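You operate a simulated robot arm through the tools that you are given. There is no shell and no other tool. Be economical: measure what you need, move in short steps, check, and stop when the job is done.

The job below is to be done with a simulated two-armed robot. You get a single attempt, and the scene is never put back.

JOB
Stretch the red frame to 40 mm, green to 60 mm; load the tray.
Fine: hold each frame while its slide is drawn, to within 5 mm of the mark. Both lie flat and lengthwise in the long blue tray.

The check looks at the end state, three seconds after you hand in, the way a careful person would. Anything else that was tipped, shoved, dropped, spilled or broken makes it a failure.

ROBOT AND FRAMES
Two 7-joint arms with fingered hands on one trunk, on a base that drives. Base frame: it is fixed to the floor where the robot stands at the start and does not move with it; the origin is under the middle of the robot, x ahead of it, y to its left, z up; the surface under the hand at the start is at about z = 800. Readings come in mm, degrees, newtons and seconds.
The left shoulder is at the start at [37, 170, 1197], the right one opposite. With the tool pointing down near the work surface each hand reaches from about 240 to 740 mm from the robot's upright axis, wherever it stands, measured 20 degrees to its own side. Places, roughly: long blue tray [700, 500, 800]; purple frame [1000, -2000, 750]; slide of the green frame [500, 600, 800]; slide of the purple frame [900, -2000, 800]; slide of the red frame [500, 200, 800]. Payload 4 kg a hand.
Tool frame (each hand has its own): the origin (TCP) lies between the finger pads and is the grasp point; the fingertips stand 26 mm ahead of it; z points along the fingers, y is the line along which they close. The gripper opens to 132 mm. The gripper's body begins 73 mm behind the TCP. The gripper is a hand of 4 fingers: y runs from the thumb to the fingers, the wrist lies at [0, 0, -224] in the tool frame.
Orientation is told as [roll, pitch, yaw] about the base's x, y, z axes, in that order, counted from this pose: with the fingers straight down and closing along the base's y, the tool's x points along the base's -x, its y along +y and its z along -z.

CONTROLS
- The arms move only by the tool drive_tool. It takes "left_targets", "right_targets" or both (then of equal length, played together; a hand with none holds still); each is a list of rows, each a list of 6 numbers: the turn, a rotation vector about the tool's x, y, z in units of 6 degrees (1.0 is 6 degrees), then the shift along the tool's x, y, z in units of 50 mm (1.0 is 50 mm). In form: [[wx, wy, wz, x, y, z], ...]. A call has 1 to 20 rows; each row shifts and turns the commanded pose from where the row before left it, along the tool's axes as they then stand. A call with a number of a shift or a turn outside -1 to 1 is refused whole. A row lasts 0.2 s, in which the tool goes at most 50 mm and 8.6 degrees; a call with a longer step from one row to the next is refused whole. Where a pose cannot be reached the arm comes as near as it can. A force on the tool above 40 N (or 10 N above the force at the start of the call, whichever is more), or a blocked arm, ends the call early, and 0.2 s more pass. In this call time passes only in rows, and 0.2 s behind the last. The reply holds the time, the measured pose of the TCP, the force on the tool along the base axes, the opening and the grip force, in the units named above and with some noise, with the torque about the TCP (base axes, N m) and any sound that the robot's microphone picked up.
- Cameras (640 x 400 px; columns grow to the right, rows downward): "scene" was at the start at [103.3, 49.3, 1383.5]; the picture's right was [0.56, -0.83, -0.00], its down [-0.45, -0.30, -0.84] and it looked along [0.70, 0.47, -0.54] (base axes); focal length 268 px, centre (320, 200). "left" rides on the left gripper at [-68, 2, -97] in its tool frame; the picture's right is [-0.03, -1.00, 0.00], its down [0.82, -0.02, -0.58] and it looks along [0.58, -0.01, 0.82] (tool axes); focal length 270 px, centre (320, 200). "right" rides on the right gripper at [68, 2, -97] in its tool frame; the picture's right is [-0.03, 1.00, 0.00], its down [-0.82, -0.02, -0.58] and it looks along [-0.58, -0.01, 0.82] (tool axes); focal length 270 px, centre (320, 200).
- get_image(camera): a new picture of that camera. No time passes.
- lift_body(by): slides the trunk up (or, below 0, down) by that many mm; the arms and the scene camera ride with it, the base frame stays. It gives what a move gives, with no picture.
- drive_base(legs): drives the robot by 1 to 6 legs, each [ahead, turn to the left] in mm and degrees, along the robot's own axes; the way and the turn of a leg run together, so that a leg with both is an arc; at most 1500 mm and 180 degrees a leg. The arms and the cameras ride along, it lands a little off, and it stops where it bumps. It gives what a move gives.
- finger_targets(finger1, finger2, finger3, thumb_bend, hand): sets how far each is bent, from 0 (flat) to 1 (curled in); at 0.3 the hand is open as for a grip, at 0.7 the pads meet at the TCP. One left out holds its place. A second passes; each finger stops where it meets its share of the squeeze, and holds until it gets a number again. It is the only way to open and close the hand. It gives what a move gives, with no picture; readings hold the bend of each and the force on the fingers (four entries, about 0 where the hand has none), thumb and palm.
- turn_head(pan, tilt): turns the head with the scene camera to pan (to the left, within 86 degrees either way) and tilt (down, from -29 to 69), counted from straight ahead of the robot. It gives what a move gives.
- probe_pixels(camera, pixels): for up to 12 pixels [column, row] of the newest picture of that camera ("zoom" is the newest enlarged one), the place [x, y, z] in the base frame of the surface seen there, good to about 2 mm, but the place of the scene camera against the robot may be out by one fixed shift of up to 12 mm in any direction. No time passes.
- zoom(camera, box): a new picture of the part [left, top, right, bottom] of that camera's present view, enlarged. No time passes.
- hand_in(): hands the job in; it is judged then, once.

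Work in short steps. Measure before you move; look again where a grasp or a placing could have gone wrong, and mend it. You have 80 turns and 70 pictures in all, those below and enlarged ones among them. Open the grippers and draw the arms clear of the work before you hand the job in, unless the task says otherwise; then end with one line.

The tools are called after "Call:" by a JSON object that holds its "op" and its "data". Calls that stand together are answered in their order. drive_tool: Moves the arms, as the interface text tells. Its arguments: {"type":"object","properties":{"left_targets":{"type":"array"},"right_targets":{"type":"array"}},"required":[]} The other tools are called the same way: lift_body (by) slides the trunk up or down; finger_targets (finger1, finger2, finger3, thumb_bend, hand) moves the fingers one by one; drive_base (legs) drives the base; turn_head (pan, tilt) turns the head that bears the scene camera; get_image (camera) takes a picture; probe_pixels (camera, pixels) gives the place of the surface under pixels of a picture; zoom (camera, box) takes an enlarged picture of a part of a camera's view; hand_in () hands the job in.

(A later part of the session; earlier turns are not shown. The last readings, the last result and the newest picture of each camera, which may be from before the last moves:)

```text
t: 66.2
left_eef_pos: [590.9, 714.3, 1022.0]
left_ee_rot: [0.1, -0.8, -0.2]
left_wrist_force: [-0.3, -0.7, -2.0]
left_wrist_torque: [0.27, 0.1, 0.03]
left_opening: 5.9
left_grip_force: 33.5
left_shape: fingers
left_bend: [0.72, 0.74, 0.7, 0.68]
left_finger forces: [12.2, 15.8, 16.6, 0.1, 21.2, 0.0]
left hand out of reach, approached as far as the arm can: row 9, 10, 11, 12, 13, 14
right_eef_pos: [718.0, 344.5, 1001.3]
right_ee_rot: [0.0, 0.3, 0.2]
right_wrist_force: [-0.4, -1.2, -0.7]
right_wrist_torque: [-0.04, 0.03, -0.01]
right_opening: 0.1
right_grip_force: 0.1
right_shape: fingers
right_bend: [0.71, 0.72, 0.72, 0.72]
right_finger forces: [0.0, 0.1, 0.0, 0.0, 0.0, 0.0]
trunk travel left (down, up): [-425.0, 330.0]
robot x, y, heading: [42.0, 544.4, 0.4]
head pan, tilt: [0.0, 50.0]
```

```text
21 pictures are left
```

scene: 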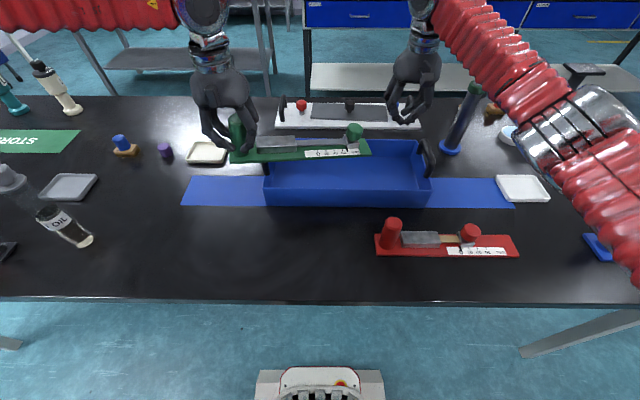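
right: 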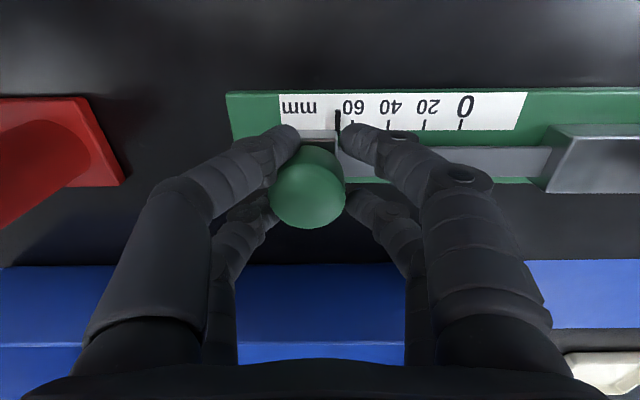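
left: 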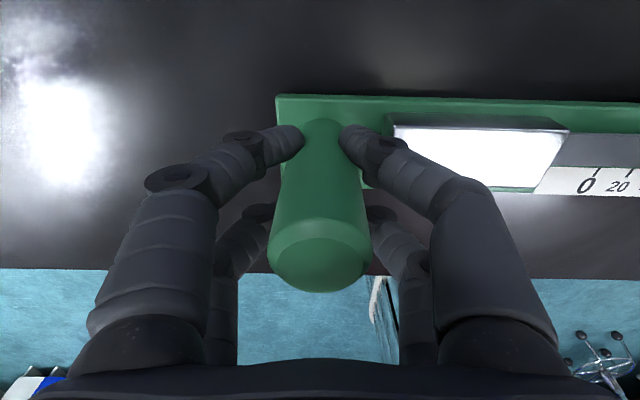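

The right hand slipped off the knob as the left arm hit its reach limit at x≈591; the left hand alone carries the frame level. I check the slide and retract the right hand upward.

Call:
{"op": "drive_tool", "data": {"right_targets": [[0, 0, 0, 0, 0, -0.8], [0, 0, 0, 0, 0, -0.8], [0, 0, 0, 0.8, -0.2, 0], [0, 0, 0, 0.8, -0.2, 0]]}}

Call:
{"op": "zoom", "data": {"camera": "scene", "box": [180, 90, 440, 260]}}

```text
t: 67.2
left_eef_pos: [588.8, 713.3, 1024.0]
left_ee_rot: [-0.1, -0.8, -0.1]
left_wrist_force: [0.0, 0.4, -2.2]
left_wrist_torque: [0.3, 0.07, 0.02]
left_opening: 6.0
left_grip_force: 32.5
left_shape: fingers
left_bend: [0.72, 0.74, 0.7, 0.68]
left_finger forces: [12.2, 15.9, 16.8, 0.0, 21.0, 0.1]
right_eef_pos: [637.6, 327.1, 1081.2]
right_ee_rot: [0.2, 0.3, 0.2]
right_wrist_force: [0.7, -1.2, -0.4]
right_wrist_torque: [0.0, 0.0, -0.02]
right_opening: 0.2
right_grip_force: 0.1
right_shape: fingers
right_bend: [0.71, 0.72, 0.72, 0.72]
right_finger forces: [0.0, 0.0, 0.1, 0.1, 0.0, 0.0]
trunk travel left (down, up): [-425.0, 330.0]
robot x, y, heading: [41.2, 537.2, 0.8]
head pan, tilt: [0.0, 50.0]
```

```text
2.35 times, centred on (310, 175) of scene
```

zoom: 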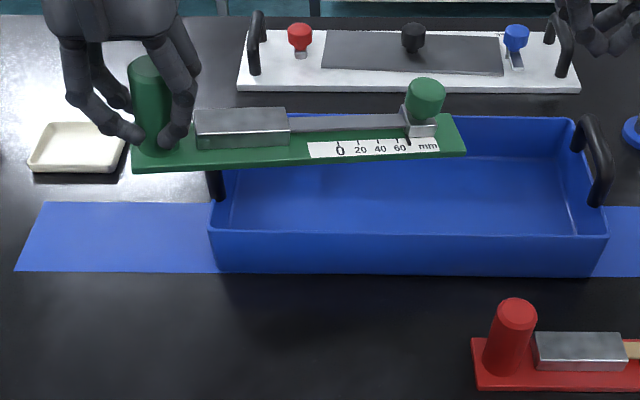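

Frame held level, slide now ≈68 (to be fixed after placing). I try the left hand toward −y first at the same x.

Call:
{"op": "drive_tool", "data": {"left_targets": [[0, 0, 0, 0, -0.5, 0], [0, 0, 0, 0, -0.5, 0], [0, 0, 0, 0, -0.5, 0], [0, 0, 0, 0, -0.5, 0]]}}

```text
t: 68.2
left_eef_pos: [544.5, 677.1, 1033.2]
left_ee_rot: [-0.2, -0.8, -0.3]
left_wrist_force: [-0.2, 0.4, -3.6]
left_wrist_torque: [0.34, 0.09, -0.01]
left_opening: 6.0
left_grip_force: 32.3
left_shape: fingers
left_bend: [0.72, 0.74, 0.7, 0.68]
left_finger forces: [12.2, 15.1, 16.9, 0.0, 20.7, 0.0]
left hand out of reach, approached as far as the arm can: row 1, 2, 3, 4
right_eef_pos: [638.1, 326.1, 1079.8]
right_ee_rot: [0.2, 0.2, 0.3]
right_wrist_force: [0.1, -0.6, -0.1]
right_wrist_torque: [-0.02, 0.01, 0.01]
right_opening: 0.0
right_grip_force: 0.1
right_shape: fingers
right_bend: [0.71, 0.72, 0.72, 0.72]
right_finger forces: [0.0, 0.0, 0.0, 0.0, 0.1, 0.0]
trunk travel left (down, up): [-425.0, 330.0]
robot x, y, heading: [39.7, 540.1, 0.4]
head pan, tilt: [0.0, 50.0]
```

The reach is limited at this height. I bring the commanded pose back into reach, then raise the trunk 150 mm so the arm works lower relative to its shoulder.

Call:
{"op": "drive_tool", "data": {"left_targets": [[0, 0, 0, 0.6, 0.64, 0], [0, 0, 0, 0.6, 0.64, 0], [0, 0, 0, 0.6, 0.64, 0], [0, 0, 0, 0.6, 0.64, 0], [0, 0, 0, 0.6, 0.64, 0]]}}

Call:
{"op": "lift_body", "data": {"by": 150}}

```text
t: 69.5
left_eef_pos: [394.7, 840.4, 1031.8]
left_ee_rot: [-0.2, -0.9, -0.3]
left_wrist_force: [-1.3, 0.2, -1.8]
left_wrist_torque: [0.31, 0.06, -0.01]
left_opening: 5.6
left_grip_force: 30.0
left_shape: fingers
left_bend: [0.72, 0.74, 0.7, 0.68]
left_finger forces: [11.0, 14.5, 15.0, 0.1, 19.7, 0.0]
right_eef_pos: [637.0, 327.0, 1082.2]
right_ee_rot: [0.1, 0.2, 0.2]
right_wrist_force: [-0.8, 0.1, 1.1]
right_wrist_torque: [0.02, -0.06, 0.0]
right_opening: 0.1
right_grip_force: 0.1
right_shape: fingers
right_bend: [0.71, 0.72, 0.72, 0.72]
right_finger forces: [0.1, 0.1, 0.0, 0.1, 0.0, 0.1]
trunk travel left (down, up): [-425.0, 330.0]
robot x, y, heading: [39.7, 541.1, 0.5]
head pan, tilt: [0.0, 50.0]
```

```text
t: 71.2
left_eef_pos: [395.5, 838.7, 1180.9]
left_ee_rot: [-0.1, -0.8, -0.2]
left_wrist_force: [0.3, 0.2, -3.1]
left_wrist_torque: [0.28, 0.1, -0.03]
left_opening: 5.5
left_grip_force: 30.3
left_shape: fingers
left_bend: [0.72, 0.74, 0.7, 0.68]
left_finger forces: [11.1, 14.5, 15.2, 0.1, 19.6, 0.1]
right_eef_pos: [638.4, 326.7, 1230.9]
right_ee_rot: [0.0, 0.2, 0.1]
right_wrist_force: [0.2, 0.4, -0.2]
right_wrist_torque: [0.01, 0.01, -0.03]
right_opening: 0.2
right_grip_force: 0.0
right_shape: fingers
right_bend: [0.71, 0.72, 0.72, 0.72]
right_finger forces: [0.1, 0.1, 0.0, 0.0, 0.1, 0.0]
trunk travel left (down, up): [-575.0, 180.0]
robot x, y, heading: [39.6, 543.4, 0.5]
head pan, tilt: [0.0, 50.0]
```

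Arm is up at z 1181. I lower the left hand 170 mm and then carry toward (715,590).

Call:
{"op": "drive_tool", "data": {"left_targets": [[0, 0, 0, 0, 0, 0.85], [0, 0, 0, 0, 0, 0.85], [0, 0, 0, 0, 0, 0.85], [0, 0, 0, 0, 0, 0.85], [0, 0, 0, -0.68, -0.47, 0], [0, 0, 0, -0.68, -0.47, 0], [0, 0, 0, -0.68, -0.47, 0], [0, 0, 0, -0.68, -0.47, 0], [0, 0, 0, -0.68, -0.47, 0], [0, 0, 0, -0.68, -0.47, 0], [0, 0, 0, -0.575, -0.55, 0], [0, 0, 0, -0.575, -0.55, 0]]}}

```text
t: 73.8
left_eef_pos: [562.8, 746.5, 1086.5]
left_ee_rot: [-0.1, -0.7, -0.1]
left_wrist_force: [-0.8, -0.6, -1.9]
left_wrist_torque: [0.32, 0.12, -0.01]
left_opening: 5.8
left_grip_force: 29.4
left_shape: fingers
left_bend: [0.72, 0.74, 0.7, 0.68]
left_finger forces: [11.0, 15.0, 14.6, 0.0, 19.5, 0.0]
left hand out of reach, approached as far as the arm can: row 8, 9, 10, 11, 12
right_eef_pos: [638.4, 325.9, 1230.5]
right_ee_rot: [0.0, 0.2, 0.2]
right_wrist_force: [0.2, 0.1, 0.3]
right_wrist_torque: [0.04, -0.04, 0.01]
right_opening: 0.0
right_grip_force: 0.0
right_shape: fingers
right_bend: [0.71, 0.72, 0.72, 0.72]
right_finger forces: [0.0, 0.0, 0.0, 0.0, 0.0, 0.0]
trunk travel left (down, up): [-575.0, 180.0]
robot x, y, heading: [41.8, 540.2, 0.3]
head pan, tilt: [0.0, 50.0]
```

The left arm stalls even nearer, which suggests an awkward elbow posture. I look at the arm from the scene camera.

Call:
{"op": "turn_head", "data": {"pan": 35, "tilt": 35}}

Call:
{"op": "get_image", "data": {"camera": "scene"}}

```text
t: 74.8
left_eef_pos: [564.3, 746.6, 1088.0]
left_ee_rot: [-0.1, -0.7, -0.2]
left_wrist_force: [0.6, 0.4, -2.6]
left_wrist_torque: [0.32, 0.08, 0.04]
left_opening: 5.8
left_grip_force: 29.7
left_shape: fingers
left_bend: [0.72, 0.74, 0.7, 0.68]
left_finger forces: [11.1, 14.9, 14.5, 0.1, 19.3, 0.0]
right_eef_pos: [640.6, 326.6, 1230.9]
right_ee_rot: [0.1, 0.3, 0.3]
right_wrist_force: [0.0, 0.2, 0.0]
right_wrist_torque: [-0.02, 0.0, -0.02]
right_opening: 0.0
right_grip_force: 0.1
right_shape: fingers
right_bend: [0.71, 0.72, 0.72, 0.72]
right_finger forces: [0.1, 0.0, 0.1, 0.0, 0.0, 0.0]
trunk travel left (down, up): [-575.0, 180.0]
robot x, y, heading: [41.3, 537.5, 0.3]
head pan, tilt: [35.0, 35.0]
```

```text
19 pictures are left
```

scene: 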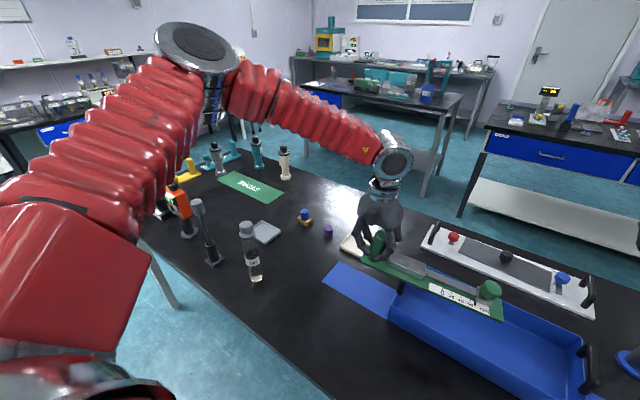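

The left elbow is flared outward, so inner positions (small y relative to the robot) are out of reach; I shift the base ~200 mm to the right instead. Frame bottom is at z≈1026, clear of everything, so I swing 40° left, reverse, swing back, and drive ahead.

Call:
{"op": "drive_base", "data": {"legs": [[0, 20], [0, 20], [-327, 0], [0, -20], [0, -20], [260, 0]]}}

Call:
{"op": "turn_head", "data": {"pan": 10, "tilt": 50}}

Call:
{"op": "get_image", "data": {"camera": "scene"}}

```text
t: 78.2
left_eef_pos: [270.4, 1008.9, 1088.2]
left_ee_rot: [-0.4, -0.9, 39.8]
left_wrist_force: [-0.5, 0.1, -2.4]
left_wrist_torque: [0.14, 0.19, 0.01]
left_opening: 6.3
left_grip_force: 31.6
left_shape: fingers
left_bend: [0.72, 0.73, 0.7, 0.69]
left_finger forces: [12.5, 15.4, 15.3, 0.0, 19.5, 0.0]
right_eef_pos: [598.3, 737.6, 1235.4]
right_ee_rot: [-0.1, 0.0, 40.2]
right_wrist_force: [-1.6, 1.1, -0.4]
right_wrist_torque: [-0.02, -0.07, 0.0]
right_opening: 0.0
right_grip_force: 0.1
right_shape: fingers
right_bend: [0.71, 0.72, 0.72, 0.72]
right_finger forces: [0.0, 0.0, 0.1, 0.0, 0.1, 0.0]
trunk travel left (down, up): [-575.0, 180.0]
robot x, y, heading: [35.2, 486.2, 38.0]
head pan, tilt: [35.0, 35.0]
stopped in leg 3: the robot was blocked; the commanded pose is now the measured one
```

```text
t: 79.1
left_eef_pos: [276.4, 1010.1, 1086.1]
left_ee_rot: [-0.2, -0.8, 39.8]
left_wrist_force: [-0.8, 0.8, -2.9]
left_wrist_torque: [0.17, 0.25, 0.01]
left_opening: 6.3
left_grip_force: 31.0
left_shape: fingers
left_bend: [0.72, 0.73, 0.7, 0.69]
left_finger forces: [12.4, 15.3, 15.3, 0.0, 19.7, 0.0]
right_eef_pos: [605.7, 737.1, 1231.1]
right_ee_rot: [0.0, 0.3, 40.0]
right_wrist_force: [0.4, 0.8, -0.2]
right_wrist_torque: [-0.04, 0.05, 0.02]
right_opening: 0.0
right_grip_force: 0.0
right_shape: fingers
right_bend: [0.71, 0.72, 0.72, 0.72]
right_finger forces: [0.1, 0.0, 0.0, 0.1, 0.0, 0.1]
trunk travel left (down, up): [-575.0, 180.0]
robot x, y, heading: [36.8, 481.9, 38.1]
head pan, tilt: [10.0, 50.0]
```

```text
18 pictures are left
```

scene: 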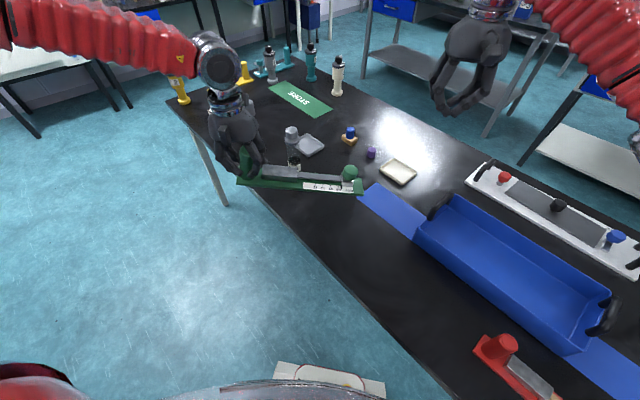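

The base skidded during the turn and the reverse was called blocked, though the floor behind is clear. I retry the reverse in smaller legs.

Call:
{"op": "drive_base", "data": {"legs": [[-100, 0], [-100, 0]]}}

```text
t: 81.0
left_eef_pos: [114.5, 879.7, 1090.9]
left_ee_rot: [-0.2, -1.1, 39.8]
left_wrist_force: [0.2, -0.7, -2.6]
left_wrist_torque: [0.17, 0.19, 0.0]
left_opening: 6.2
left_grip_force: 30.9
left_shape: fingers
left_bend: [0.72, 0.73, 0.7, 0.69]
left_finger forces: [12.5, 15.3, 15.5, 0.0, 19.1, 0.1]
right_eef_pos: [442.6, 608.2, 1234.7]
right_ee_rot: [0.1, 0.1, 39.9]
right_wrist_force: [-0.2, -1.1, 0.2]
right_wrist_torque: [0.03, -0.03, -0.01]
right_opening: 0.0
right_grip_force: 0.0
right_shape: fingers
right_bend: [0.71, 0.72, 0.72, 0.72]
right_finger forces: [0.0, 0.1, 0.1, 0.1, 0.0, 0.0]
trunk travel left (down, up): [-575.0, 180.0]
robot x, y, heading: [-127.8, 362.8, 37.9]
head pan, tilt: [10.0, 50.0]
```

The base is at (−128,363). I reverse another 120 mm, then turn back right in small legs.

Call:
{"op": "drive_base", "data": {"legs": [[-120, 0], [0, -10], [0, -10], [0, -10], [0, -8]]}}

```text
t: 85.1
left_eef_pos: [293.8, 545.9, 1089.8]
left_ee_rot: [-0.1, -0.7, 1.3]
left_wrist_force: [0.6, -0.5, -1.4]
left_wrist_torque: [0.31, 0.08, 0.02]
left_opening: 6.2
left_grip_force: 28.8
left_shape: fingers
left_bend: [0.72, 0.73, 0.7, 0.69]
left_finger forces: [10.4, 13.3, 14.5, 0.0, 18.5, 0.0]
right_eef_pos: [384.2, 128.0, 1232.3]
right_ee_rot: [0.1, 0.3, 1.6]
right_wrist_force: [0.7, 0.6, 0.1]
right_wrist_torque: [0.02, -0.05, 0.02]
right_opening: 0.0
right_grip_force: 0.1
right_shape: fingers
right_bend: [0.71, 0.72, 0.72, 0.72]
right_finger forces: [0.1, 0.0, 0.0, 0.1, 0.0, 0.1]
trunk travel left (down, up): [-575.0, 180.0]
robot x, y, heading: [-217.3, 331.9, 0.3]
head pan, tilt: [10.0, 50.0]
```

The base is at (−217,332), heading 0. I drive ahead 287 mm.

Call:
{"op": "drive_base", "data": {"legs": [[150, 0], [137, 0]]}}

```text
t: 87.4
left_eef_pos: [582.7, 548.8, 1089.8]
left_ee_rot: [-0.2, -0.6, 1.3]
left_wrist_force: [0.8, 0.9, -3.3]
left_wrist_torque: [0.3, 0.11, 0.04]
left_opening: 6.8
left_grip_force: 32.1
left_shape: fingers
left_bend: [0.71, 0.73, 0.7, 0.68]
left_finger forces: [13.1, 15.8, 15.5, 0.0, 19.6, 0.0]
right_eef_pos: [671.5, 131.0, 1232.8]
right_ee_rot: [0.1, 0.2, 1.6]
right_wrist_force: [-0.1, -0.3, 0.0]
right_wrist_torque: [0.0, 0.01, 0.01]
right_opening: 0.0
right_grip_force: 0.0
right_shape: fingers
right_bend: [0.71, 0.72, 0.72, 0.72]
right_finger forces: [0.1, 0.0, 0.0, 0.1, 0.0, 0.1]
trunk travel left (down, up): [-575.0, 180.0]
robot x, y, heading: [70.0, 328.1, 0.2]
head pan, tilt: [10.0, 50.0]
```

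I now move the left hand to above the slot at (715,590), squaring the yaw.

Call:
{"op": "drive_tool", "data": {"left_targets": [[0, 0, 0.2, -0.5, 0.2, 0], [0, 0, 0, -0.53, 0.2, 0], [0, 0, 0, -0.53, 0.2, 0], [0, 0, 0, -0.53, 0.2, 0], [0, 0, 0, -0.53, 0.03, 0]], "right_targets": [[0, 0, 0, 0.6, -0.3, 0], [0, 0, 0, 0.6, -0.3, 0], [0, 0, 0, 0.6, -0.3, 0], [0, 0, 0, 0.6, -0.3, 0], [0, 0, 0, 0.6, 0, 0]]}}

Call:
{"op": "get_image", "data": {"camera": "scene"}}

```text
t: 88.6
left_eef_pos: [664.5, 617.7, 1113.9]
left_ee_rot: [-0.2, -0.9, 0.1]
left_wrist_force: [-0.8, -0.1, -1.9]
left_wrist_torque: [0.34, 0.02, 0.02]
left_opening: 6.6
left_grip_force: 30.9
left_shape: fingers
left_bend: [0.71, 0.73, 0.7, 0.68]
left_finger forces: [12.3, 15.2, 15.4, 0.0, 18.9, 0.0]
left hand out of reach, approached as far as the arm can: row 2, 3, 4, 5
right_eef_pos: [522.1, 66.8, 1236.0]
right_ee_rot: [0.1, 0.1, 1.7]
right_wrist_force: [0.1, 0.3, -0.3]
right_wrist_torque: [-0.01, 0.01, 0.0]
right_opening: 0.0
right_grip_force: 0.1
right_shape: fingers
right_bend: [0.71, 0.72, 0.72, 0.72]
right_finger forces: [0.0, 0.0, 0.0, 0.1, 0.0, 0.0]
trunk travel left (down, up): [-575.0, 180.0]
robot x, y, heading: [71.8, 333.3, 0.2]
head pan, tilt: [10.0, 50.0]
```

```text
17 pictures are left
```

scene: 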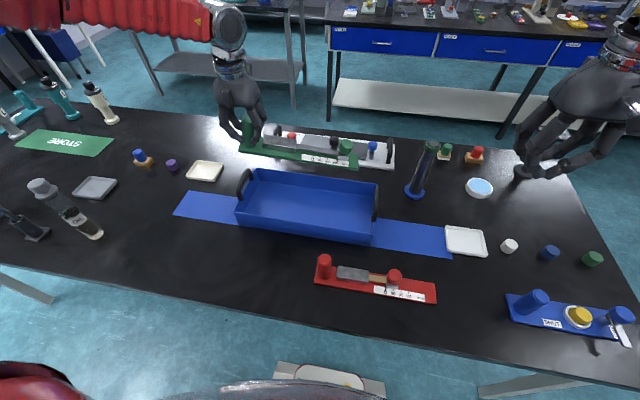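

The arm stopped about 50 mm short at (664,618). The table's underside is open and the chest is at x≈200, so I drive 70 mm further ahead rather than stretch.

Call:
{"op": "drive_base", "data": {"legs": [[70, 0]]}}

Call:
{"op": "drive_tool", "data": {"left_targets": [[0, 0, 0, 0.2, -0.28, 0], [0, 0, 0, 0.2, -0.28, 0], [0, 0, 0, 0, 0, 0.4]]}}

```text
t: 89.7
left_eef_pos: [738.2, 616.4, 1111.0]
left_ee_rot: [0.0, -0.7, 0.1]
left_wrist_force: [0.8, -1.1, -2.3]
left_wrist_torque: [0.29, 0.1, -0.03]
left_opening: 6.9
left_grip_force: 30.8
left_shape: fingers
left_bend: [0.71, 0.73, 0.7, 0.68]
left_finger forces: [12.2, 15.3, 15.2, 0.0, 19.2, 0.1]
right_eef_pos: [595.5, 68.2, 1233.2]
right_ee_rot: [0.1, 0.3, 1.6]
right_wrist_force: [0.5, -0.3, -0.8]
right_wrist_torque: [-0.02, 0.03, 0.03]
right_opening: 0.1
right_grip_force: 0.1
right_shape: fingers
right_bend: [0.71, 0.72, 0.72, 0.72]
right_finger forces: [0.1, 0.0, 0.1, 0.0, 0.0, 0.0]
trunk travel left (down, up): [-575.0, 180.0]
robot x, y, heading: [141.8, 330.4, 0.4]
head pan, tilt: [10.0, 50.0]
```

```text
t: 90.5
left_eef_pos: [712.6, 590.4, 1094.2]
left_ee_rot: [-0.1, -1.0, 0.1]
left_wrist_force: [0.9, 0.7, -1.9]
left_wrist_torque: [0.25, 0.05, -0.03]
left_opening: 6.6
left_grip_force: 30.2
left_shape: fingers
left_bend: [0.71, 0.73, 0.7, 0.69]
left_finger forces: [11.8, 15.0, 15.0, 0.1, 18.8, 0.0]
left hand out of reach, approached as far as the arm can: row 3
right_eef_pos: [592.7, 66.9, 1236.3]
right_ee_rot: [0.1, 0.2, 1.5]
right_wrist_force: [0.2, 0.1, -0.1]
right_wrist_torque: [-0.02, -0.02, -0.01]
right_opening: 0.5
right_grip_force: 0.1
right_shape: fingers
right_bend: [0.71, 0.72, 0.72, 0.72]
right_finger forces: [0.0, 0.0, 0.0, 0.1, 0.0, 0.1]
trunk travel left (down, up): [-575.0, 180.0]
robot x, y, heading: [143.5, 333.6, 0.3]
head pan, tilt: [10.0, 50.0]
```

It is now over the slot at (713,590) and only the arm's downward range is limited, so I lower with the trunk: first 170 mm, then look.

Call:
{"op": "lift_body", "data": {"by": -170}}

Call:
{"op": "get_image", "data": {"camera": "scene"}}

```text
t: 92.4
left_eef_pos: [713.1, 589.7, 925.3]
left_ee_rot: [-0.1, -0.9, 0.1]
left_wrist_force: [-0.3, -0.2, -0.3]
left_wrist_torque: [-0.23, -0.07, 0.0]
left_opening: 5.4
left_grip_force: 24.3
left_shape: fingers
left_bend: [0.7, 0.72, 0.72, 0.71]
left_finger forces: [6.4, 10.7, 13.7, 0.0, 17.6, 0.1]
right_eef_pos: [593.1, 67.3, 1066.5]
right_ee_rot: [0.1, 0.2, 1.5]
right_wrist_force: [0.8, -0.8, -0.9]
right_wrist_torque: [-0.02, -0.03, 0.02]
right_opening: 0.0
right_grip_force: 0.1
right_shape: fingers
right_bend: [0.71, 0.72, 0.72, 0.72]
right_finger forces: [0.1, 0.0, 0.0, 0.0, 0.0, 0.0]
trunk travel left (down, up): [-405.0, 350.0]
robot x, y, heading: [139.5, 334.1, 0.2]
head pan, tilt: [10.0, 50.0]
```

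```text
16 pictures are left
```

scene: 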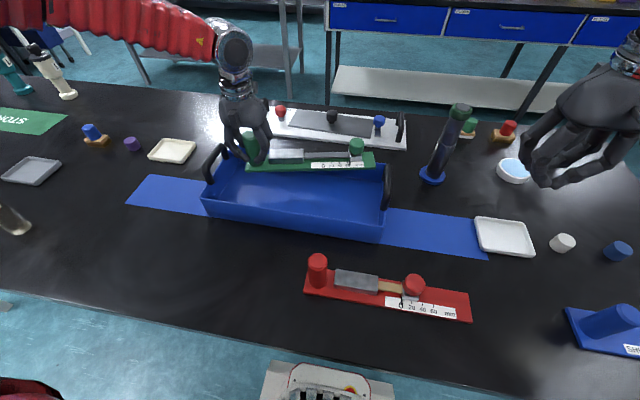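

The wrist torque changed sign, so something may be touching. I zoom in on the frame over the tray.

Call:
{"op": "zoom", "data": {"camera": "scene", "box": [190, 110, 410, 250]}}

Call:
{"op": "get_image", "data": {"camera": "left"}}

```text
2.86 times, centred on (300, 180) of scene
```

zoom: 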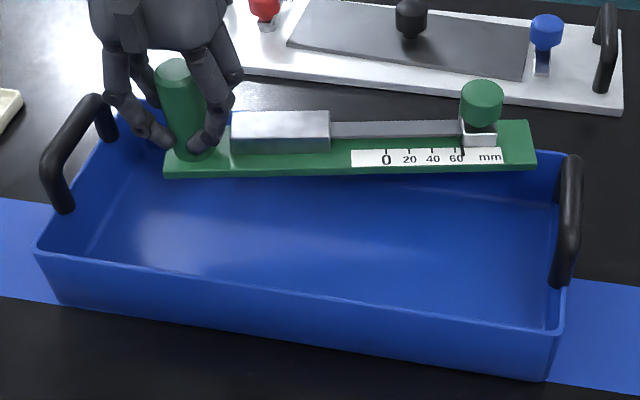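

```text
14 pictures are left
```

left: 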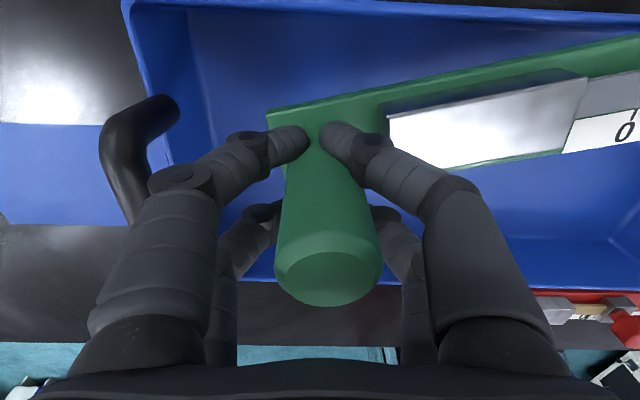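

The frame has twisted in the hand, with its far end toward +x near the tray's far rim. I measure its angle from the plate's front edge corners and post in the zoom.

Call:
{"op": "probe_pixels", "data": {"camera": "zoom", "pixels": [[170, 166], [530, 160], [352, 160], [502, 156], [528, 125], [175, 72], [482, 92], [563, 165], [45, 245], [350, 300], [556, 330], [535, 190]]}}

Call:
{"op": "probe_pixels", "data": {"camera": "left", "pixels": [[270, 118], [620, 45], [450, 82], [330, 280], [600, 155], [140, 8], [560, 15]]}}

```text
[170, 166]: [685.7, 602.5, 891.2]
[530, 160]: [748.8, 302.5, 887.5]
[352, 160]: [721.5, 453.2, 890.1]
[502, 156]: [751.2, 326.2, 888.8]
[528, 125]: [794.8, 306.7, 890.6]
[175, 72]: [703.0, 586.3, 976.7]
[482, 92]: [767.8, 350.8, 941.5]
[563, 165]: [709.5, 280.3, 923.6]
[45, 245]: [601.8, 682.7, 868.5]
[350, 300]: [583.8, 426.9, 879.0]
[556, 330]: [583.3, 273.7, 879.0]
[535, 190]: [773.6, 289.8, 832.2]
```

```text
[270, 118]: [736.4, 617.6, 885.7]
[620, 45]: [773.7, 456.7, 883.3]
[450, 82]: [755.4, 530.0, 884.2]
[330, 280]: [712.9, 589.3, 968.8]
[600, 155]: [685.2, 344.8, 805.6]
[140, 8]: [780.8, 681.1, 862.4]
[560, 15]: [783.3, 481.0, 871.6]
```

The frame is twisted 12.5°; its far end is on the rim (x≈790). I lift 40 mm and rotate the hand −12.5° about the vertical.

Call:
{"op": "lift_body", "data": {"by": 40}}

Call:
{"op": "drive_tool", "data": {"left_targets": [[0, 0, 0.5, 0, 0, 0], [0, 0, 0.5, 0, 0, 0], [0, 0, 0.5, 0, 0, 0], [0, 0, 0.5, 0, 0, 0]]}}

Call:
{"op": "get_image", "data": {"camera": "left"}}

Call:
{"op": "probe_pixels", "data": {"camera": "left", "pixels": [[270, 110], [620, 105], [450, 108], [400, 108], [560, 107], [300, 115]]}}

```text
t: 93.2
left_eef_pos: [713.8, 589.7, 964.4]
left_ee_rot: [-0.1, -0.7, 0.1]
left_wrist_force: [0.2, 0.0, -0.8]
left_wrist_torque: [0.05, 0.03, -0.02]
left_opening: 5.1
left_grip_force: 25.2
left_shape: fingers
left_bend: [0.71, 0.73, 0.71, 0.71]
left_finger forces: [8.7, 11.9, 13.1, 0.0, 16.3, 0.0]
right_eef_pos: [592.7, 67.3, 1105.7]
right_ee_rot: [0.1, 0.3, 1.6]
right_wrist_force: [0.7, -0.9, -1.0]
right_wrist_torque: [0.0, 0.02, 0.0]
right_opening: 0.1
right_grip_force: 0.0
right_shape: fingers
right_bend: [0.71, 0.72, 0.72, 0.72]
right_finger forces: [0.1, 0.1, 0.0, 0.1, 0.0, 0.0]
trunk travel left (down, up): [-445.0, 310.0]
robot x, y, heading: [137.3, 330.3, 0.4]
head pan, tilt: [10.0, 50.0]
```

```text
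t: 94.2
left_eef_pos: [713.2, 591.6, 963.5]
left_ee_rot: [0.0, -0.7, -12.0]
left_wrist_force: [0.4, 0.2, -2.8]
left_wrist_torque: [0.31, 0.05, 0.01]
left_opening: 6.1
left_grip_force: 28.4
left_shape: fingers
left_bend: [0.71, 0.73, 0.7, 0.69]
left_finger forces: [11.1, 14.3, 13.8, 0.0, 17.3, 0.1]
right_eef_pos: [593.8, 66.6, 1105.4]
right_ee_rot: [0.2, 0.2, 1.5]
right_wrist_force: [-0.7, -0.4, 0.0]
right_wrist_torque: [-0.01, 0.03, 0.02]
right_opening: 0.0
right_grip_force: 0.0
right_shape: fingers
right_bend: [0.71, 0.72, 0.72, 0.72]
right_finger forces: [0.0, 0.0, 0.0, 0.1, 0.1, 0.1]
trunk travel left (down, up): [-445.0, 310.0]
robot x, y, heading: [138.9, 331.9, 0.4]
head pan, tilt: [10.0, 50.0]
```

```text
13 pictures are left
```

left: 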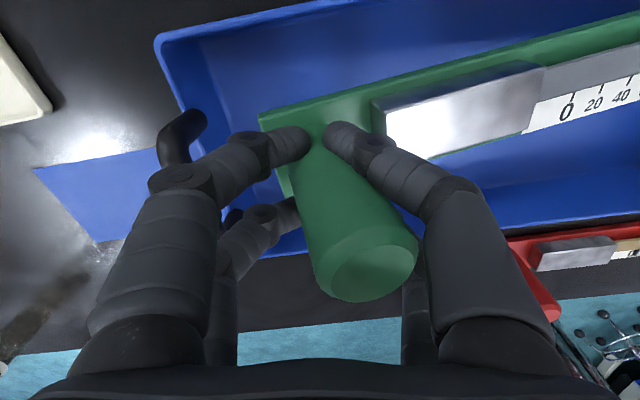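

```text
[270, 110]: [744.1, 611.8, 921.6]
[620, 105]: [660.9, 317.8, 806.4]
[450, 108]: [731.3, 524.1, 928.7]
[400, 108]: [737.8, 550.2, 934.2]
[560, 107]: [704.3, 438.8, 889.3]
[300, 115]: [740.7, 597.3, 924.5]
```

The frame now looks parallel to the tray; I verify with probes along its far edge ((300,102) to (620,22)).

Call:
{"op": "probe_pixels", "data": {"camera": "left", "pixels": [[275, 112], [360, 92], [450, 68], [540, 48], [620, 27], [365, 275], [570, 110], [500, 130]]}}

Call:
{"op": "zoom", "data": {"camera": "scene", "box": [190, 90, 410, 230]}}

```text
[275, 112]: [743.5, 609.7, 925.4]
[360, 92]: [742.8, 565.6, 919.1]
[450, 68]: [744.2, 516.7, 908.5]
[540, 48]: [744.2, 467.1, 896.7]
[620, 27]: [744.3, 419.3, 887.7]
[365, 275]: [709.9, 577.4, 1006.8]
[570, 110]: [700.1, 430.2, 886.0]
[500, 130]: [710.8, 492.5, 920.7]
```

```text
2.86 times, centred on (300, 160) of scene
```

zoom: 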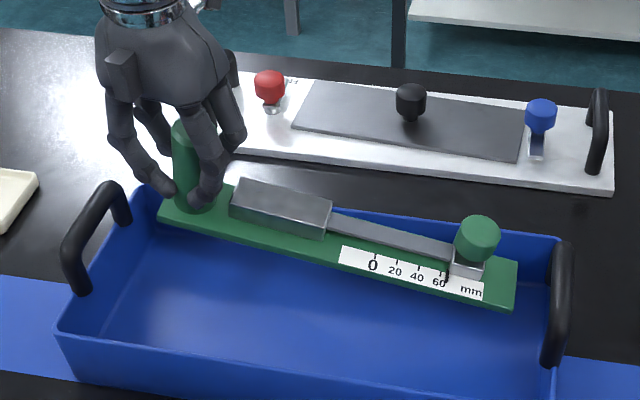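

Yaw is right (far edge at x=744 all along), but the far end hangs 11° low. I tilt the hand about 7° to raise the far end before lowering.

Call:
{"op": "drive_tool", "data": {"left_targets": [[0.5, 0, 0, 0, 0, 0], [0.7, 0, 0, 0, 0, 0]]}}

Call:
{"op": "lift_body", "data": {"by": -60}}

Call:
{"op": "zoom", "data": {"camera": "scene", "box": [190, 90, 410, 230]}}

```text
t: 94.8
left_eef_pos: [713.4, 590.9, 964.3]
left_ee_rot: [-7.2, -0.7, -12.0]
left_wrist_force: [0.5, 1.3, -3.0]
left_wrist_torque: [0.3, 0.01, -0.01]
left_opening: 6.1
left_grip_force: 28.9
left_shape: fingers
left_bend: [0.71, 0.73, 0.7, 0.69]
left_finger forces: [11.4, 14.7, 13.7, 0.1, 17.5, 0.1]
right_eef_pos: [593.2, 67.6, 1106.7]
right_ee_rot: [0.1, 0.1, 1.5]
right_wrist_force: [-0.4, -0.1, -0.3]
right_wrist_torque: [-0.01, 0.01, -0.01]
right_opening: 0.1
right_grip_force: 0.0
right_shape: fingers
right_bend: [0.71, 0.72, 0.72, 0.72]
right_finger forces: [0.0, 0.0, 0.1, 0.0, 0.1, 0.1]
trunk travel left (down, up): [-445.0, 310.0]
robot x, y, heading: [142.8, 332.3, 0.2]
head pan, tilt: [10.0, 50.0]
```

```text
t: 95.8
left_eef_pos: [712.9, 589.9, 906.0]
left_ee_rot: [-7.3, -0.9, -11.9]
left_wrist_force: [0.1, 0.0, -2.2]
left_wrist_torque: [0.31, 0.01, 0.0]
left_opening: 6.2
left_grip_force: 28.4
left_shape: fingers
left_bend: [0.71, 0.73, 0.7, 0.69]
left_finger forces: [11.7, 14.9, 13.8, 0.0, 17.4, 0.0]
right_eef_pos: [592.4, 66.6, 1046.0]
right_ee_rot: [0.0, 0.1, 1.6]
right_wrist_force: [0.3, -0.3, 0.9]
right_wrist_torque: [-0.02, -0.02, 0.01]
right_opening: 0.0
right_grip_force: 0.0
right_shape: fingers
right_bend: [0.71, 0.72, 0.72, 0.72]
right_finger forces: [0.0, 0.1, 0.0, 0.0, 0.1, 0.0]
trunk travel left (down, up): [-385.0, 370.0]
robot x, y, heading: [140.6, 328.9, 0.1]
head pan, tilt: [10.0, 50.0]
```

```text
2.86 times, centred on (300, 160) of scene
```

zoom: 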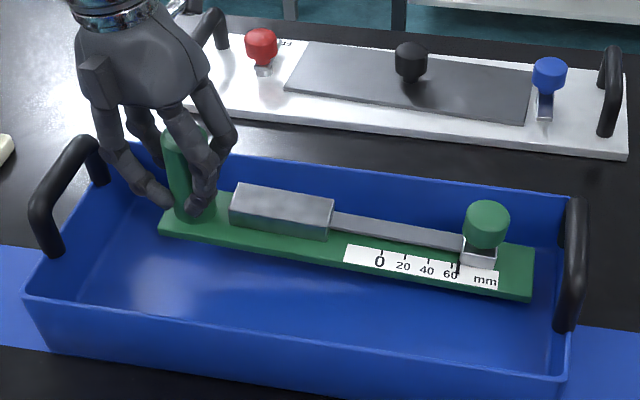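

The frame is inside the rim, well aligned. I lower 42 mm more, nearly to the floor.

Call:
{"op": "lift_body", "data": {"by": -32}}

Call:
{"op": "lift_body", "data": {"by": -10}}

Call:
{"op": "zoom", "data": {"camera": "scene", "box": [190, 90, 410, 230]}}

Call:
{"op": "probe_pixels", "data": {"camera": "zoom", "pixels": [[165, 215], [345, 240], [530, 280], [300, 290], [185, 125]]}}

```text
t: 96.6
left_eef_pos: [713.6, 591.3, 872.9]
left_ee_rot: [-7.2, -0.9, -11.9]
left_wrist_force: [-0.3, -0.4, -1.8]
left_wrist_torque: [0.09, 0.01, 0.02]
left_opening: 5.8
left_grip_force: 27.1
left_shape: fingers
left_bend: [0.71, 0.73, 0.71, 0.71]
left_finger forces: [9.8, 13.4, 13.4, 0.0, 17.2, 0.2]
right_eef_pos: [592.4, 67.0, 1014.1]
right_ee_rot: [0.1, 0.1, 1.5]
right_wrist_force: [0.5, 0.7, 0.3]
right_wrist_torque: [0.01, 0.0, 0.02]
right_opening: 0.0
right_grip_force: 0.1
right_shape: fingers
right_bend: [0.71, 0.72, 0.72, 0.72]
right_finger forces: [0.0, 0.0, 0.1, 0.1, 0.0, 0.0]
trunk travel left (down, up): [-353.0, 402.0]
robot x, y, heading: [139.6, 327.6, 0.3]
head pan, tilt: [10.0, 50.0]
```

```text
t: 97.2
left_eef_pos: [713.8, 591.2, 861.9]
left_ee_rot: [-7.3, -0.8, -11.9]
left_wrist_force: [0.4, -0.3, -0.3]
left_wrist_torque: [0.06, 0.01, 0.07]
left_opening: 5.5
left_grip_force: 25.5
left_shape: fingers
left_bend: [0.71, 0.73, 0.71, 0.71]
left_finger forces: [7.8, 12.3, 13.1, 0.0, 17.7, 0.1]
right_eef_pos: [592.8, 67.7, 1003.4]
right_ee_rot: [0.0, 0.1, 1.6]
right_wrist_force: [-0.5, 0.1, 0.7]
right_wrist_torque: [0.0, -0.03, 0.02]
right_opening: 0.3
right_grip_force: 0.0
right_shape: fingers
right_bend: [0.71, 0.72, 0.72, 0.72]
right_finger forces: [0.0, 0.0, 0.0, 0.0, 0.1, 0.1]
trunk travel left (down, up): [-343.0, 412.0]
robot x, y, heading: [140.2, 331.7, 0.2]
head pan, tilt: [10.0, 50.0]
```

```text
2.86 times, centred on (300, 160) of scene
```

zoom: 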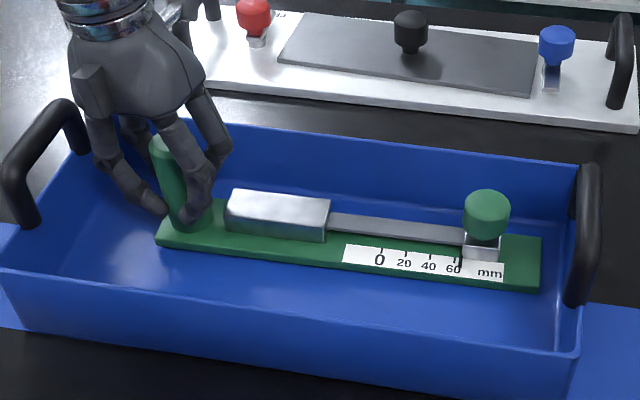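

```text
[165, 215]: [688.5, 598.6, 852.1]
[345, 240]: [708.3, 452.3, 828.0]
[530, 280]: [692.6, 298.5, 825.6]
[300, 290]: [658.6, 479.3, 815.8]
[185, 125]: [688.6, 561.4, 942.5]
```

I probe more plate points near the post to see how much it is still off the floor.

Call:
{"op": "probe_pixels", "data": {"camera": "zoom", "pixels": [[200, 240], [230, 242], [280, 250], [320, 252], [165, 235], [270, 205], [310, 215], [480, 200], [168, 145], [400, 275]]}}

```text
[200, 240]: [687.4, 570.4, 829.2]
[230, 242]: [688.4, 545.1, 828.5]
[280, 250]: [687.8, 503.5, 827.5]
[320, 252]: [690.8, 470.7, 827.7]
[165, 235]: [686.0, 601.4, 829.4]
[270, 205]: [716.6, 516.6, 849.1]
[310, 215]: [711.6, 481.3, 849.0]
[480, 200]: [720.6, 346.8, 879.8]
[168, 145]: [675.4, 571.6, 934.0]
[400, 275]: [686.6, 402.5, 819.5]
```

The post end is only ~4 mm off the floor. I lower 4 mm and open the left hand only partly (0.52) so the thumb stays clear of the block, then check.

Call:
{"op": "lift_body", "data": {"by": -4}}

Call:
{"op": "finger_targets", "data": {"hand": "left", "finger1": 0.53, "finger2": 0.53, "finger3": 0.53, "thumb_bend": 0.53}}

Call:
{"op": "get_image", "data": {"camera": "left"}}

```text
t: 97.7
left_eef_pos: [713.3, 590.6, 859.9]
left_ee_rot: [-7.2, -0.9, -11.9]
left_wrist_force: [0.7, 0.2, 1.3]
left_wrist_torque: [0.02, 0.06, 0.05]
left_opening: 5.4
left_grip_force: 26.5
left_shape: fingers
left_bend: [0.71, 0.73, 0.71, 0.71]
left_finger forces: [7.8, 13.3, 12.9, 0.0, 18.3, 0.0]
right_eef_pos: [594.2, 67.1, 1000.4]
right_ee_rot: [0.1, 0.2, 1.7]
right_wrist_force: [0.0, 0.0, 0.0]
right_wrist_torque: [0.0, 0.01, 0.0]
right_opening: 0.0
right_grip_force: 0.0
right_shape: fingers
right_bend: [0.71, 0.72, 0.72, 0.72]
right_finger forces: [0.1, 0.0, 0.0, 0.1, 0.0, 0.0]
trunk travel left (down, up): [-339.0, 416.0]
robot x, y, heading: [139.6, 333.2, 0.1]
head pan, tilt: [10.0, 50.0]
```

```text
t: 98.7
left_eef_pos: [713.3, 590.5, 859.4]
left_ee_rot: [-7.2, -0.7, -12.0]
left_wrist_force: [-1.4, 0.6, 0.2]
left_wrist_torque: [0.02, -0.01, 0.0]
left_opening: 54.8
left_grip_force: 0.3
left_shape: fingers
left_bend: [0.53, 0.53, 0.53, 0.53]
left_finger forces: [0.0, 0.0, 0.0, 0.0, 0.1, 0.1]
right_eef_pos: [593.8, 66.8, 1001.2]
right_ee_rot: [0.1, 0.2, 1.5]
right_wrist_force: [-0.4, -0.4, 0.2]
right_wrist_torque: [0.0, -0.01, 0.0]
right_opening: 0.0
right_grip_force: 0.0
right_shape: fingers
right_bend: [0.71, 0.72, 0.72, 0.72]
right_finger forces: [0.0, 0.0, 0.0, 0.1, 0.0, 0.1]
trunk travel left (down, up): [-339.0, 416.0]
robot x, y, heading: [136.8, 329.9, 0.2]
head pan, tilt: [10.0, 50.0]
```

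```text
9 pictures are left
```

left: 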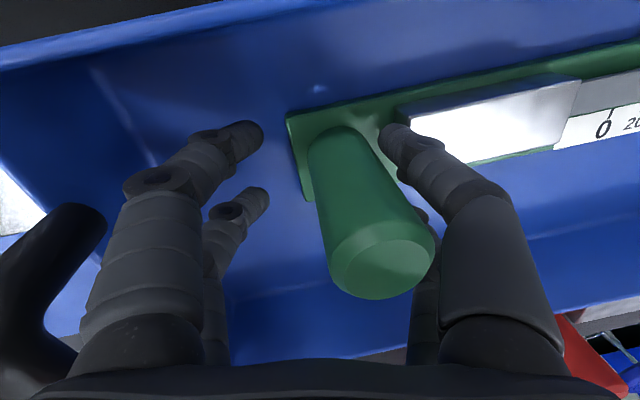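

The green frame lies in the tray. Its slide reads ≈66, so it needs ~6 mm back: I regrip the post with the left to hold it, part-open the right and bring it above the knob at about (720,345).

Call:
{"op": "finger_targets", "data": {"hand": "left", "finger1": 0.74, "finger2": 0.74, "finger3": 0.74, "thumb_bend": 0.74}}

Call:
{"op": "finger_targets", "data": {"hand": "right", "finger1": 0.5, "finger2": 0.5, "finger3": 0.5, "thumb_bend": 0.5}}

Call:
{"op": "drive_tool", "data": {"right_targets": [[0, 0, 0.25, -0.315, 0.695, 0], [0, 0, 0, -0.315, 0.695, 0], [0, 0, 0, -0.315, 0.695, 0], [0, 0, 0, -0.315, 0.695, 0], [0, 0, 0, -0.315, 0.695, 0], [0, 0, 0, -0.315, 0.695, 0], [0, 0, 0, -0.315, 0.695, 0], [0, 0, 0, -0.315, 0.695, 0]]}}

```text
t: 99.7
left_eef_pos: [712.8, 591.5, 858.4]
left_ee_rot: [-7.2, -0.8, -11.9]
left_wrist_force: [-0.6, -0.6, 0.0]
left_wrist_torque: [0.04, -0.01, -0.04]
left_opening: 12.2
left_grip_force: 15.0
left_shape: fingers
left_bend: [0.7, 0.7, 0.7, 0.69]
left_finger forces: [7.3, 8.1, 6.5, 0.0, 7.8, 0.0]
right_eef_pos: [593.5, 67.3, 998.2]
right_ee_rot: [0.1, 0.2, 1.6]
right_wrist_force: [0.5, 0.2, 0.4]
right_wrist_torque: [-0.01, 0.0, -0.02]
right_opening: 0.0
right_grip_force: 0.1
right_shape: fingers
right_bend: [0.71, 0.72, 0.72, 0.72]
right_finger forces: [0.0, 0.0, 0.0, 0.0, 0.0, 0.1]
trunk travel left (down, up): [-339.0, 416.0]
robot x, y, heading: [142.2, 333.7, 0.1]
head pan, tilt: [10.0, 50.0]
```

```text
t: 100.7
left_eef_pos: [713.7, 590.7, 859.3]
left_ee_rot: [-7.3, -0.8, -11.9]
left_wrist_force: [-0.8, 0.0, 0.3]
left_wrist_torque: [0.03, -0.04, -0.03]
left_opening: 12.1
left_grip_force: 14.6
left_shape: fingers
left_bend: [0.7, 0.7, 0.7, 0.69]
left_finger forces: [7.4, 8.1, 6.6, 0.0, 7.9, 0.0]
right_eef_pos: [593.7, 66.4, 999.2]
right_ee_rot: [0.1, 0.3, 1.7]
right_wrist_force: [-0.2, -0.2, 0.1]
right_wrist_torque: [0.03, 0.01, -0.03]
right_opening: 64.9
right_grip_force: 0.1
right_shape: fingers
right_bend: [0.5, 0.5, 0.5, 0.5]
right_finger forces: [0.0, 0.1, 0.1, 0.1, 0.0, 0.0]
trunk travel left (down, up): [-339.0, 416.0]
robot x, y, heading: [138.6, 331.8, 0.4]
head pan, tilt: [10.0, 50.0]
```

```text
t: 102.5
left_eef_pos: [712.8, 591.0, 858.5]
left_ee_rot: [-7.2, -0.8, -11.9]
left_wrist_force: [-0.6, 0.5, 1.0]
left_wrist_torque: [0.06, -0.02, 0.01]
left_opening: 12.3
left_grip_force: 14.9
left_shape: fingers
left_bend: [0.7, 0.7, 0.71, 0.69]
left_finger forces: [7.6, 8.6, 6.7, 0.0, 8.1, 0.1]
right_eef_pos: [719.0, 347.8, 999.9]
right_ee_rot: [0.0, 0.2, 0.2]
right_wrist_force: [-0.8, 0.4, -0.9]
right_wrist_torque: [-0.02, 0.02, -0.01]
right_opening: 65.5
right_grip_force: 0.0
right_shape: fingers
right_bend: [0.5, 0.5, 0.5, 0.5]
right_finger forces: [0.0, 0.0, 0.0, 0.0, 0.0, 0.1]
trunk travel left (down, up): [-339.0, 416.0]
robot x, y, heading: [137.9, 332.3, 0.2]
head pan, tilt: [10.0, 50.0]
```

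The right hand reached (719,348). I take one right picture from here to locate knob and pointer precisely.

Call:
{"op": "get_image", "data": {"camera": "right"}}

```text
8 pictures are left
```

right: 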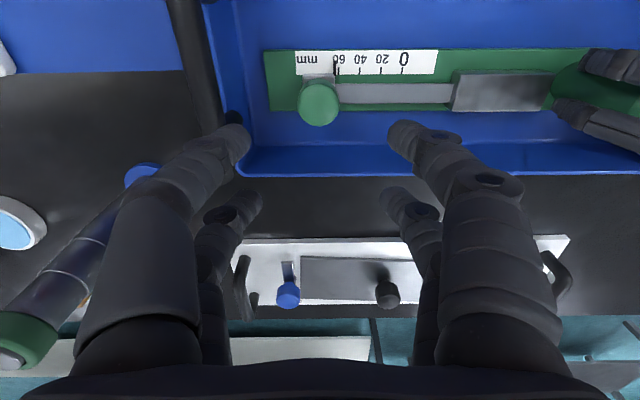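

I probe the knob (319,103) and the pointer/scale.

Call:
{"op": "probe_pixels", "data": {"camera": "right", "pixels": [[319, 103], [303, 103], [335, 103], [319, 88], [319, 118], [334, 66], [402, 72], [381, 72], [360, 72], [338, 73], [236, 118], [197, 60]]}}

```text
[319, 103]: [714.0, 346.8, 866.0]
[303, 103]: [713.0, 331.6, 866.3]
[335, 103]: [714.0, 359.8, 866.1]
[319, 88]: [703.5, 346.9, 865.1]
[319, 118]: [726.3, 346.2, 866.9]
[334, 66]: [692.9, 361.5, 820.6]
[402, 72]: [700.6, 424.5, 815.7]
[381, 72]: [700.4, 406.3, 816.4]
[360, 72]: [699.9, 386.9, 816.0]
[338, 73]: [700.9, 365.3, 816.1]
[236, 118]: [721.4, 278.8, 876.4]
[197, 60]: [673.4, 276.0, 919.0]
```

Knob centre (714,346); reading (424.5−361.5) ≈ 63.5, so 3.5 mm back is wanted. I descend centred at y≈350 with handle clearance, then close so the digits nudge the knob toward +y.

Call:
{"op": "drive_tool", "data": {"right_targets": [[0, 0, 0, 0.1, 0.05, 0.5], [0, 0, 0, 0, 0, 0.6], [0, 0, 0, 0, 0, 0.6], [0, 0, 0, 0, 0, 0.5], [0, 0, 0, 0, 0, 0.4]]}}

Call:
{"op": "finger_targets", "data": {"hand": "right", "finger1": 0.7, "finger2": 0.7, "finger3": 0.7, "thumb_bend": 0.7}}

Call:
{"op": "drive_tool", "data": {"right_targets": [[0, 0, 0, 0, 0.02, 0]]}}

Call:
{"op": "get_image", "data": {"camera": "right"}}

```text
t: 103.7
left_eef_pos: [714.3, 590.7, 858.9]
left_ee_rot: [-7.2, -0.9, -11.9]
left_wrist_force: [-0.2, 0.0, -0.3]
left_wrist_torque: [0.04, 0.03, -0.01]
left_opening: 12.0
left_grip_force: 16.0
left_shape: fingers
left_bend: [0.7, 0.7, 0.71, 0.69]
left_finger forces: [7.7, 8.5, 6.8, 0.0, 8.3, 0.0]
right_eef_pos: [711.5, 348.6, 868.9]
right_ee_rot: [0.2, 0.2, 0.1]
right_wrist_force: [0.2, -1.2, -0.1]
right_wrist_torque: [-0.02, -0.04, 0.0]
right_opening: 65.6
right_grip_force: 0.0
right_shape: fingers
right_bend: [0.5, 0.5, 0.5, 0.5]
right_finger forces: [0.1, 0.0, 0.1, 0.0, 0.1, 0.0]
trunk travel left (down, up): [-339.0, 416.0]
robot x, y, heading: [142.3, 332.7, 0.4]
head pan, tilt: [10.0, 50.0]
```

```text
t: 104.7
left_eef_pos: [713.2, 591.4, 858.8]
left_ee_rot: [-7.2, -0.9, -11.9]
left_wrist_force: [-0.1, 2.4, 0.2]
left_wrist_torque: [0.12, 0.04, -0.05]
left_opening: 12.0
left_grip_force: 15.9
left_shape: fingers
left_bend: [0.7, 0.7, 0.71, 0.69]
left_finger forces: [8.6, 9.1, 6.9, 0.1, 7.3, 0.1]
right_eef_pos: [713.3, 347.5, 869.7]
right_ee_rot: [0.1, 0.2, 0.2]
right_wrist_force: [-0.1, -2.7, -0.1]
right_wrist_torque: [-0.07, 0.01, -0.02]
right_opening: 8.6
right_grip_force: 6.4
right_shape: fingers
right_bend: [0.68, 0.65, 0.64, 0.68]
right_finger forces: [1.3, 3.8, 4.5, 0.0, 3.0, 0.1]
trunk travel left (down, up): [-339.0, 416.0]
robot x, y, heading: [139.5, 333.2, 0.5]
head pan, tilt: [10.0, 50.0]
```

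```text
t: 105.1
left_eef_pos: [712.7, 590.8, 858.4]
left_ee_rot: [-7.2, -0.9, -11.8]
left_wrist_force: [-0.5, 3.7, 0.9]
left_wrist_torque: [0.16, -0.01, -0.08]
left_opening: 12.0
left_grip_force: 16.4
left_shape: fingers
left_bend: [0.7, 0.7, 0.71, 0.69]
left_finger forces: [8.6, 9.5, 6.5, 0.0, 7.2, 0.0]
right_eef_pos: [712.4, 349.7, 869.1]
right_ee_rot: [0.0, 0.2, 0.1]
right_wrist_force: [0.5, -3.9, -0.3]
right_wrist_torque: [-0.1, -0.02, -0.02]
right_opening: 8.0
right_grip_force: 6.6
right_shape: fingers
right_bend: [0.68, 0.65, 0.64, 0.68]
right_finger forces: [1.3, 3.6, 4.9, 0.0, 3.2, 0.0]
trunk travel left (down, up): [-339.0, 416.0]
robot x, y, heading: [140.7, 330.8, 0.3]
head pan, tilt: [10.0, 50.0]
```

```text
7 pictures are left
```

right: 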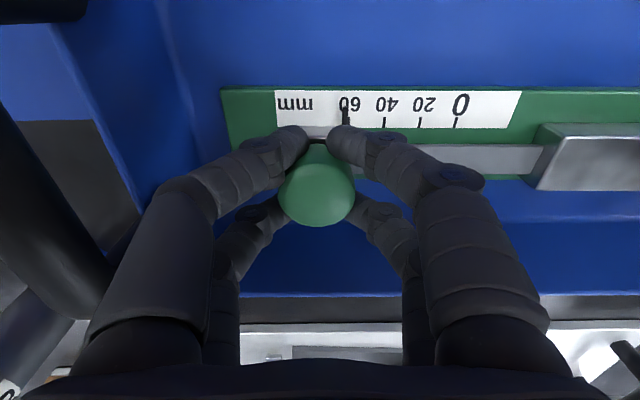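

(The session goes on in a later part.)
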